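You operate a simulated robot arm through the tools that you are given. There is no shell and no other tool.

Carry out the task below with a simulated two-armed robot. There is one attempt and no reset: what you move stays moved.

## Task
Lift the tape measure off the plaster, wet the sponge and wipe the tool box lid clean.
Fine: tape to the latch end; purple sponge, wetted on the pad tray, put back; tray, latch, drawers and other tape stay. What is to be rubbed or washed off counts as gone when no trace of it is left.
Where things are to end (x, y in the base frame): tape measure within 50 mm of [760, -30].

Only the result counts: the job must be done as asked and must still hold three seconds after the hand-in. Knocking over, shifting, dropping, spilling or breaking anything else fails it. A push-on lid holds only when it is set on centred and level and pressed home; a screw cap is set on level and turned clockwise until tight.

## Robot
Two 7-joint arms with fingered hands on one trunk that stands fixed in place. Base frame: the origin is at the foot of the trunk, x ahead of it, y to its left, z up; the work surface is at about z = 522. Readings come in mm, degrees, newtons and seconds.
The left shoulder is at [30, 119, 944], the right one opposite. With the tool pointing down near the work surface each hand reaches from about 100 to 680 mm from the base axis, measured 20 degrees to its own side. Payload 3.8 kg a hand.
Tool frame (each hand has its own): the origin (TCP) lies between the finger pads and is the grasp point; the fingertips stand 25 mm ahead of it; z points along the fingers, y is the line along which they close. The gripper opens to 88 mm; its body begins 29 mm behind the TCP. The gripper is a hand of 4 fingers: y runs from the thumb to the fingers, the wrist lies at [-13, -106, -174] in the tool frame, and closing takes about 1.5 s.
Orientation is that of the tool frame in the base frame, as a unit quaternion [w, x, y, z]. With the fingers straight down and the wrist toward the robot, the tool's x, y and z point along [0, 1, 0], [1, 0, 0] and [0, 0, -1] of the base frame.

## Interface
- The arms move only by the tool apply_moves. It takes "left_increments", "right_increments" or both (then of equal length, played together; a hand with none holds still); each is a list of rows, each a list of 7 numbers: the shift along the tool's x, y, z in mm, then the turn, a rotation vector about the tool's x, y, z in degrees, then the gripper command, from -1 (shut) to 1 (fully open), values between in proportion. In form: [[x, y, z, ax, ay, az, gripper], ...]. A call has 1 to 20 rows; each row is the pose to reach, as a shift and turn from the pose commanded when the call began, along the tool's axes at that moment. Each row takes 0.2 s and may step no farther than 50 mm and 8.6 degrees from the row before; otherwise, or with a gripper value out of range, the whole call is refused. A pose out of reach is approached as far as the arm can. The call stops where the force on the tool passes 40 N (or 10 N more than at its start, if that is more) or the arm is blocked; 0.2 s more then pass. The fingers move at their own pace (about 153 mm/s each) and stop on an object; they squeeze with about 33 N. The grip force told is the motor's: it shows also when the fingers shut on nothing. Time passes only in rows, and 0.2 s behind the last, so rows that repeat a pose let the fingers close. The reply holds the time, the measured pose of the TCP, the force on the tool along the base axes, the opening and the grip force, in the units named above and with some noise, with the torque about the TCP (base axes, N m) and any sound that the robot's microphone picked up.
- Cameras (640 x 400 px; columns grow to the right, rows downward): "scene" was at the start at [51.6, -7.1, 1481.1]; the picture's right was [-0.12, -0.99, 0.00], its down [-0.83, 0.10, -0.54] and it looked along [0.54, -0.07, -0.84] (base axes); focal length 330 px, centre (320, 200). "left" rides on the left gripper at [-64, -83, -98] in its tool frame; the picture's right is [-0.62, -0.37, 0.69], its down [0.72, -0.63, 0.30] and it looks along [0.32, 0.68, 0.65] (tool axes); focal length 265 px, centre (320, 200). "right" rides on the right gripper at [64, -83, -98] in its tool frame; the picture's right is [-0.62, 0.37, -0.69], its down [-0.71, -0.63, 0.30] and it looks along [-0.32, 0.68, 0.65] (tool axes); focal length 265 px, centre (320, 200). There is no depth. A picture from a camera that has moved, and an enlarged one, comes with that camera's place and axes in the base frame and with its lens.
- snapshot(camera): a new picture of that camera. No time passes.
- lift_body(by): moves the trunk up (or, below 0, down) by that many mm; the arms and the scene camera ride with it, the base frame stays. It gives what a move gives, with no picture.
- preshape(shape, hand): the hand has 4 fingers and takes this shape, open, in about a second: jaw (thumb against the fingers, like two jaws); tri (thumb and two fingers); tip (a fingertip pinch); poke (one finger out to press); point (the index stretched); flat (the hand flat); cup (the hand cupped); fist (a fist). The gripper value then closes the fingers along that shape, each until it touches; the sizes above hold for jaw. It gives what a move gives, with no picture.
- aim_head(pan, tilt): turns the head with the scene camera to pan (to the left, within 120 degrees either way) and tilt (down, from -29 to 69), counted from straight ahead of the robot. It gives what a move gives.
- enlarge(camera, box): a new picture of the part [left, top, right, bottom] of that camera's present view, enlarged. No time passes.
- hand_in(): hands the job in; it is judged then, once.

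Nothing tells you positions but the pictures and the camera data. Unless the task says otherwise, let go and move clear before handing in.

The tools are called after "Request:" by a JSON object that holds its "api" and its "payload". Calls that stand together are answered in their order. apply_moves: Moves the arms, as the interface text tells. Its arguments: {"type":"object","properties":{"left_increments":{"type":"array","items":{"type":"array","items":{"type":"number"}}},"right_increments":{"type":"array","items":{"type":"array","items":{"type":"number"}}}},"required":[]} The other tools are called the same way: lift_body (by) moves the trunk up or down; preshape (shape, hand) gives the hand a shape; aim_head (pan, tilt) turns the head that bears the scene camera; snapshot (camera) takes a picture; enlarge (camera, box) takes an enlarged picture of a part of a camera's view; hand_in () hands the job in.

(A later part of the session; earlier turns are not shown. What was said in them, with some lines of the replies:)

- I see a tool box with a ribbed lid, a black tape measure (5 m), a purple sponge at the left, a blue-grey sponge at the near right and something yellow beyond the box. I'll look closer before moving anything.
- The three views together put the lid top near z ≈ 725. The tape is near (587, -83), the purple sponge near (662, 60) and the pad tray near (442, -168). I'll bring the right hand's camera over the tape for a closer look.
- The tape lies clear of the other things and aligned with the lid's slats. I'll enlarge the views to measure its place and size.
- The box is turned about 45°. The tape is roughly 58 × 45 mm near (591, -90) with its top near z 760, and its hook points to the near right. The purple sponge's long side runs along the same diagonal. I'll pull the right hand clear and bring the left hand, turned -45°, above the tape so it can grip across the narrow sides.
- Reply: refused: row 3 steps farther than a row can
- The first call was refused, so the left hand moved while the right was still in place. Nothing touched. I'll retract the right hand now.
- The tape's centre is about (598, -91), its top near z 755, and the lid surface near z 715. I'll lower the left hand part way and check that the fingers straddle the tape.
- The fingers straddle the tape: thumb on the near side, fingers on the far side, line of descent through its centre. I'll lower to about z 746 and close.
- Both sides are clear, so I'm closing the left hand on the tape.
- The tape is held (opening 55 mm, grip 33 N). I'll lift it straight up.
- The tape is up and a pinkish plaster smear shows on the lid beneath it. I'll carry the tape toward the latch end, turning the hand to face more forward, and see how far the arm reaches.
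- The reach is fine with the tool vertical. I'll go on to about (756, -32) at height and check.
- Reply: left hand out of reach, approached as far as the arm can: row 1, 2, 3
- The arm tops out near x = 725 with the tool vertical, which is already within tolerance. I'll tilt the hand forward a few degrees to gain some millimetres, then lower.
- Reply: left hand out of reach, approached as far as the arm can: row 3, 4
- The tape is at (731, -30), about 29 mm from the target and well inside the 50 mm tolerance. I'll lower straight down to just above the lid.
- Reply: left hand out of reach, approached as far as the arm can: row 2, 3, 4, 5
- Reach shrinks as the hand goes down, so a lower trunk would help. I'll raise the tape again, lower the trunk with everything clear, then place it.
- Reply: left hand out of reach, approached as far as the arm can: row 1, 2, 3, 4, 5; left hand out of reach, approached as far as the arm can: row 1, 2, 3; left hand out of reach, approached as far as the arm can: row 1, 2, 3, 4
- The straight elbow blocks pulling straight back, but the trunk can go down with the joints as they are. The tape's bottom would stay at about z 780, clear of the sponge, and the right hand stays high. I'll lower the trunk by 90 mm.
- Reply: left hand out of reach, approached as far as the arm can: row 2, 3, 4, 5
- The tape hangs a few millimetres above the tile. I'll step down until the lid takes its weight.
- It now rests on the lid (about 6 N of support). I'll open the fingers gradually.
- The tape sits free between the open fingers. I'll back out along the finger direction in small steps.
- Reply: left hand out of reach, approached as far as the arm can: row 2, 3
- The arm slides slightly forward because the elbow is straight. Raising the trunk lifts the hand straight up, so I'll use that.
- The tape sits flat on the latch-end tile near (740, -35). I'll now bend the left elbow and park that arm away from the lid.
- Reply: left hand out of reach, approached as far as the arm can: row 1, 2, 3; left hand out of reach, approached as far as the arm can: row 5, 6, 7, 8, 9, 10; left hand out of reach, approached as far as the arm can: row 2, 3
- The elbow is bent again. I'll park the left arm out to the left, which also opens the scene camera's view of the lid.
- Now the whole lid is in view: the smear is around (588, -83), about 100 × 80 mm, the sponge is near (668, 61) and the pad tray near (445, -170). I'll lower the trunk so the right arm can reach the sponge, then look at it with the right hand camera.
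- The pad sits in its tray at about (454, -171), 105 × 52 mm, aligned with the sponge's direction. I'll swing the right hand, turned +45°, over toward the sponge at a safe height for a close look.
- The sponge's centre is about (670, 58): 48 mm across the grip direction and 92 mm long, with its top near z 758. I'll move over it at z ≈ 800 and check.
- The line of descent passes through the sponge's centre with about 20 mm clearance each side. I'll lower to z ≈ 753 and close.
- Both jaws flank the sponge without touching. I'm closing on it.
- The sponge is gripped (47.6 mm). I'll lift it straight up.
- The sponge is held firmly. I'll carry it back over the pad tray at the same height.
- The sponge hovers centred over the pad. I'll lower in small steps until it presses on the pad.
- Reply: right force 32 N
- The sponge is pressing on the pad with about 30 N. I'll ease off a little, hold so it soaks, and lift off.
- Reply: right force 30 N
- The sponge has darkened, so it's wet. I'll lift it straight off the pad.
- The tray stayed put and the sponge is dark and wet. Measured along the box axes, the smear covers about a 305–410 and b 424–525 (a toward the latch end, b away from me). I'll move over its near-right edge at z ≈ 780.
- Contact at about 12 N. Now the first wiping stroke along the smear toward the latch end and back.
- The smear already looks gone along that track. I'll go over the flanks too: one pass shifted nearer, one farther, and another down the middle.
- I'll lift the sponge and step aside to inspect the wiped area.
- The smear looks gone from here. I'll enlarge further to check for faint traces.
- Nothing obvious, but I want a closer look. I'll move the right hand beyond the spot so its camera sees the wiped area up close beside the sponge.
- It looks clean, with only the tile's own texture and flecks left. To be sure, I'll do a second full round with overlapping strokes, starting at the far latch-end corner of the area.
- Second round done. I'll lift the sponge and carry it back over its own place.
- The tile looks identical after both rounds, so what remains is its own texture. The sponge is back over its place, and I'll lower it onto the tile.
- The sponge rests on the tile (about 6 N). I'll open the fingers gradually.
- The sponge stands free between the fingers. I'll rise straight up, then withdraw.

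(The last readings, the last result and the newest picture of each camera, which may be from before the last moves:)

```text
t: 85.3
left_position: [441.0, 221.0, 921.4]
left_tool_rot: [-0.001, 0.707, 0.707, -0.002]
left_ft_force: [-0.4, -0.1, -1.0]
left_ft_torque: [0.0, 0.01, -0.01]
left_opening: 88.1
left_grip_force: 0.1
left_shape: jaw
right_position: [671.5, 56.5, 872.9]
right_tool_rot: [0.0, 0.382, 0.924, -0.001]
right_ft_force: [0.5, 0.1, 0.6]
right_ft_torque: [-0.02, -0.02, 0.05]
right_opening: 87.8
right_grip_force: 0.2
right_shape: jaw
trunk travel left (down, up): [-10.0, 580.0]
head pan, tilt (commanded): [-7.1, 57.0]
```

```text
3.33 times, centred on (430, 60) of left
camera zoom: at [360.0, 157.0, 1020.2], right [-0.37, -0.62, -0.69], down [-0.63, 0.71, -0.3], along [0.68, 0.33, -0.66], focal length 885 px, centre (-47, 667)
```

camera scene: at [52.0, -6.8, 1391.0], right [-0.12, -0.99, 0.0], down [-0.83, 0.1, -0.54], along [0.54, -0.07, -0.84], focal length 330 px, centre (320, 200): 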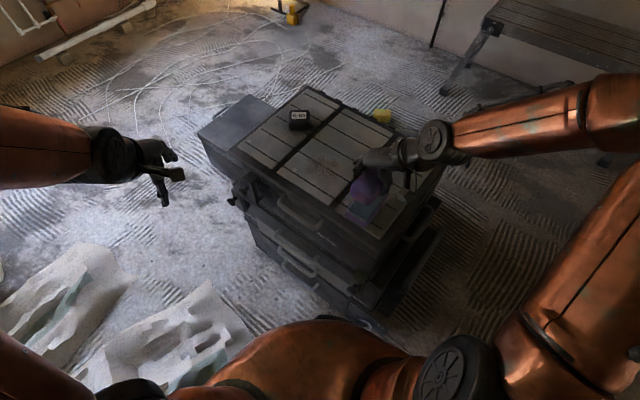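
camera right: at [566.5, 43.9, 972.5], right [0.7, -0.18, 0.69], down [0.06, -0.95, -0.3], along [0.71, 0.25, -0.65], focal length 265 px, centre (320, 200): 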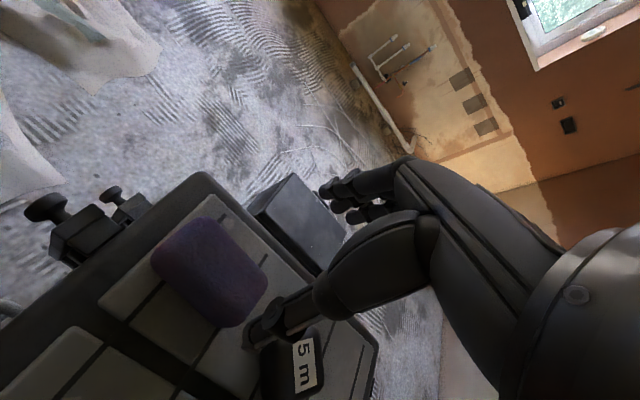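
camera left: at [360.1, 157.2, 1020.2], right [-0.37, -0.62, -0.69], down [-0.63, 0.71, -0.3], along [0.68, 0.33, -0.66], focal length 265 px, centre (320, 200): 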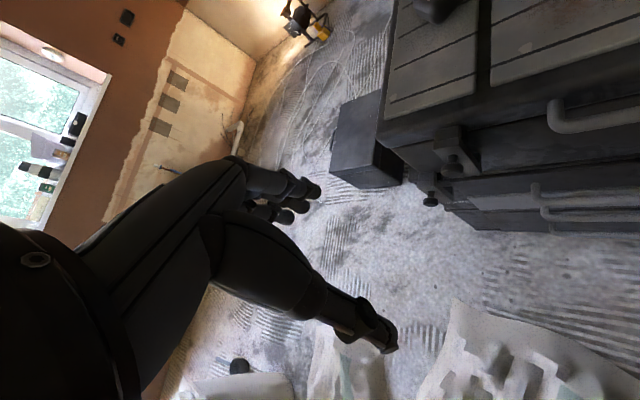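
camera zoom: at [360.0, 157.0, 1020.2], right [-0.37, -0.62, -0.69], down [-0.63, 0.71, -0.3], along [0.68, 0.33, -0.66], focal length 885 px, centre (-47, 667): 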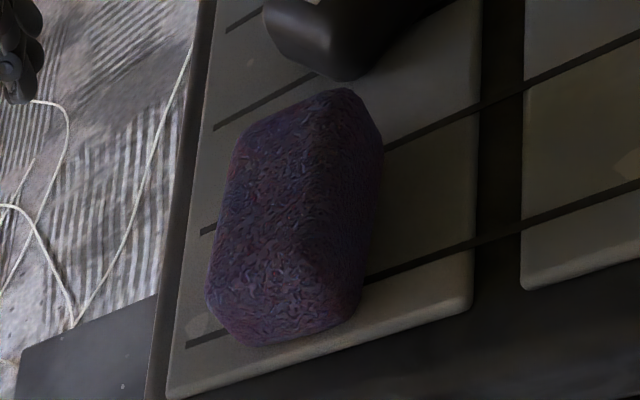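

The sponge is back within a few millimetres of where it stood. I'll withdraw the right arm to its parking place and check the whole scene.

Request:
{"api": "apply_moves", "payload": {"right_increments": [[-2, -44, -5, 0, 0, 5, 1], [-4, -88, -10, 0, 0, 10, 1], [-6, -132, -15, 0, 0, 15, 1], [-8, -176, -20, 0, 0, 20, 1], [-10, -220, -25, 0, 0, 25, 1], [-12, -264, -30, 0, 0, 30, 1], [-14, -308, -30, 0, 0, 35, 1], [-16, -352, -30, 0, 0, 40, 1], [-19, -396, -30, 0, 0, 45, 1], [-19, -401, -30, 0, 0, 45, 1]]}}

Request:
{"api": "lift_body", "payload": {"by": 90}}

Request:
{"api": "snapshot", "payload": {"camera": "scene"}}

Request:
{"api": "enlarge", "payload": {"camera": "scene", "box": [230, 100, 450, 250]}}

Request:
{"api": "enlarge", "payload": {"camera": "right", "box": [0, 0, 320, 240]}}

```text
t: 87.5
left_position: [442.0, 221.1, 921.5]
left_tool_rot: [-0.002, 0.707, 0.707, -0.001]
left_ft_force: [-0.6, 0.7, 0.5]
left_ft_torque: [0.03, 0.02, 0.0]
left_opening: 87.6
left_grip_force: 0.0
left_shape: jaw
right_position: [401.4, -239.9, 902.6]
right_tool_rot: [-0.001, 0.707, 0.707, 0.001]
right_ft_force: [0.6, 0.3, 0.6]
right_ft_torque: [-0.02, -0.02, -0.02]
right_opening: 87.5
right_grip_force: 0.0
right_shape: jaw
trunk travel left (down, up): [-10.0, 580.0]
head pan, tilt (commanded): [-7.1, 57.0]
```

```text
t: 88.8
left_position: [442.0, 221.3, 1011.3]
left_tool_rot: [-0.002, 0.706, 0.708, -0.001]
left_ft_force: [-0.2, -0.3, -0.1]
left_ft_torque: [0.0, -0.03, 0.02]
left_opening: 87.7
left_grip_force: 0.1
left_shape: jaw
right_position: [402.1, -239.9, 993.1]
right_tool_rot: [0.001, 0.707, 0.707, 0.001]
right_ft_force: [0.4, -0.3, -0.3]
right_ft_torque: [0.02, 0.01, 0.01]
right_opening: 87.6
right_grip_force: 0.0
right_shape: jaw
trunk travel left (down, up): [-100.0, 490.0]
head pan, tilt (commanded): [-7.1, 57.0]
```

```text
taken
camera scene: at [51.7, -7.1, 1480.9], right [-0.12, -0.99, 0.0], down [-0.83, 0.1, -0.54], along [0.54, -0.07, -0.84], focal length 330 px, centre (320, 200)
```

scene: 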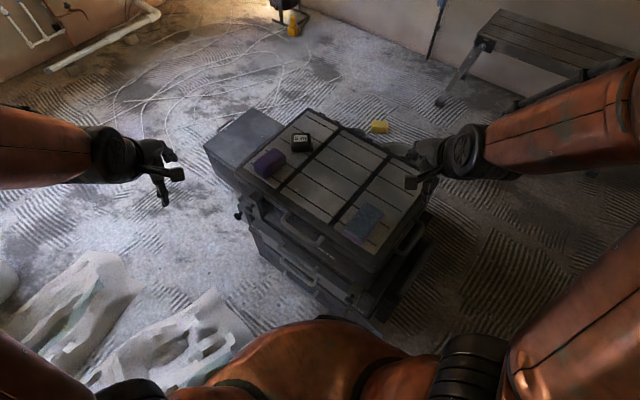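

```text
2.67 times, centred on (340, 175) of scene
camera zoom: at [51.7, -7.1, 1480.9], right [-0.12, -0.99, 0.0], down [-0.83, 0.1, -0.54], along [0.54, -0.07, -0.84], focal length 880 px, centre (267, 267)
```

zoom: 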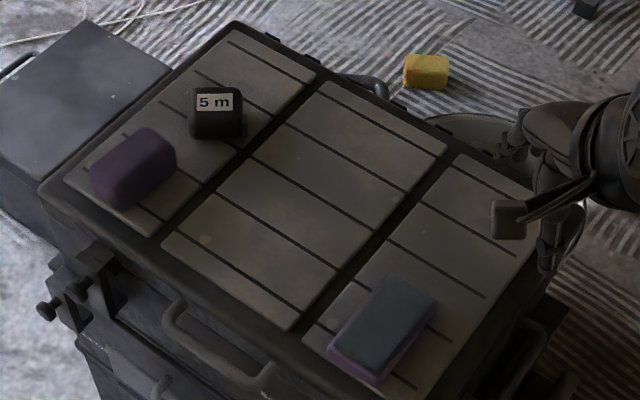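

```text
1.67 times, centred on (160, 120) of right
camera zoom: at [317.6, -175.3, 1091.9], right [0.37, -0.62, 0.69], down [-0.63, -0.71, -0.3], along [0.68, -0.32, -0.65], focal length 442 px, centre (587, 333)
```

zoom: 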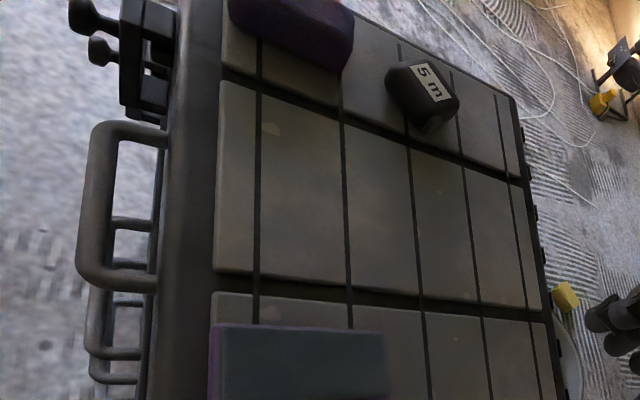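

Everything looks in order: the tape is near (744, -34), the sponge is back, the tray is unmoved and the tile is clean. One last enlarged look at the wiped patch before handing in.

Request:
{"api": "enlarge", "payload": {"camera": "right", "box": [110, 40, 230, 150]}}

Request:
{"api": "enlarge", "payload": {"camera": "scene", "box": [285, 140, 375, 210]}}

Request:
{"api": "enlarge", "payload": {"camera": "left", "box": [480, 0, 640, 120]}}

```text
3.64 times, centred on (170, 95) of right
camera zoom: at [317.6, -175.3, 1091.9], right [0.37, -0.62, 0.69], down [-0.63, -0.71, -0.3], along [0.68, -0.32, -0.65], focal length 965 px, centre (866, 582)
```

zoom: 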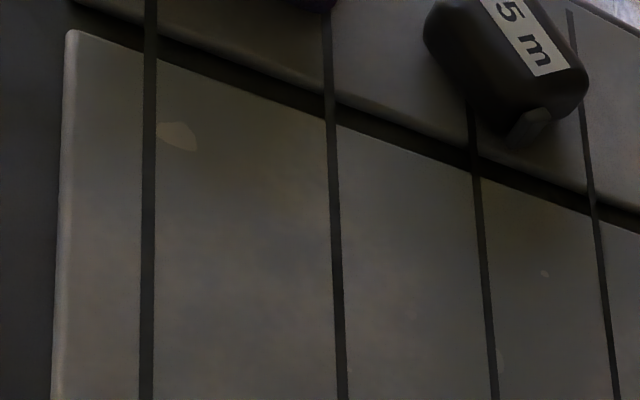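

```text
5.71 times, centred on (330, 175) of scene
camera zoom: at [51.7, -7.1, 1480.9], right [-0.12, -0.99, 0.0], down [-0.83, 0.1, -0.54], along [0.54, -0.07, -0.84], focal length 1886 px, centre (263, 343)
```

zoom: 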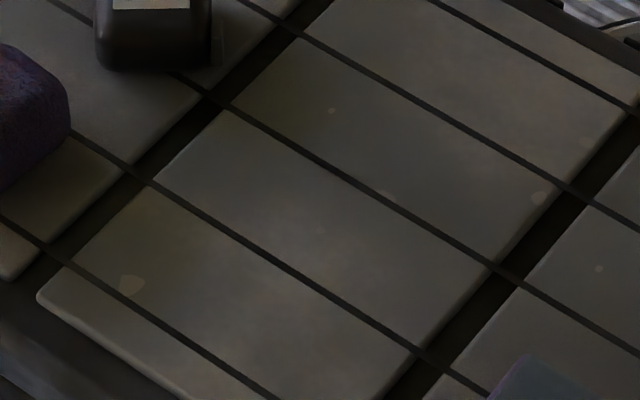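

```text
3.33 times, centred on (560, 60) of left
camera zoom: at [359.9, 157.0, 1110.2], right [-0.37, -0.62, -0.69], down [-0.63, 0.71, -0.3], along [0.68, 0.33, -0.66], focal length 885 px, centre (-480, 667)
```

zoom: 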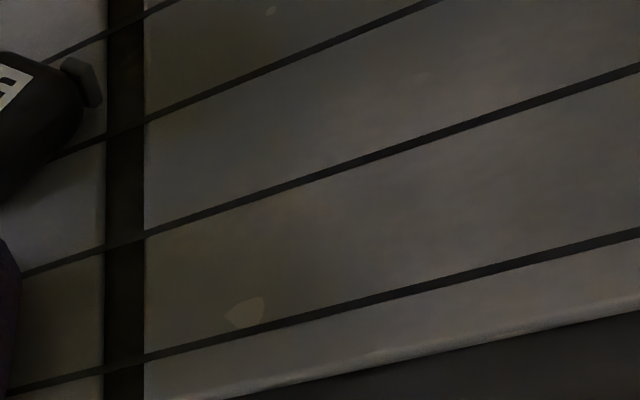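

No trace of the smear shows from any of the three cameras; the pale flecks are part of the lid and appear on every tile. Both hands are open and clear, so I'm handing in.

Request:
{"api": "hand_in", "payload": {}}

```text
The job is handed in.
```

The tape measure is off the plaster and the lid is wiped. I've handed the job in, but the reply only confirmed receipt, so I don't have a result.

- **Tape measure:** It lies flat at the latch end, near (744, -34). That is about 16 mm from the target, inside the 50 mm allowed.
- **Plaster:** I wiped the smear twice with the wetted sponge. None of the three cameras shows a trace of it. The pale flecks still visible are part of the lid and appear on every tile.
- **Sponge:** I wetted the purple sponge on the pad tray and put it back within a few millimetres of where it stood, turned about 2–3°.
- **Everything else:** The pad tray looks unmoved in the before-and-after pictures. I didn't touch the latch or drawers, and no other tape was handled. Both hands were open and clear when I handed in.
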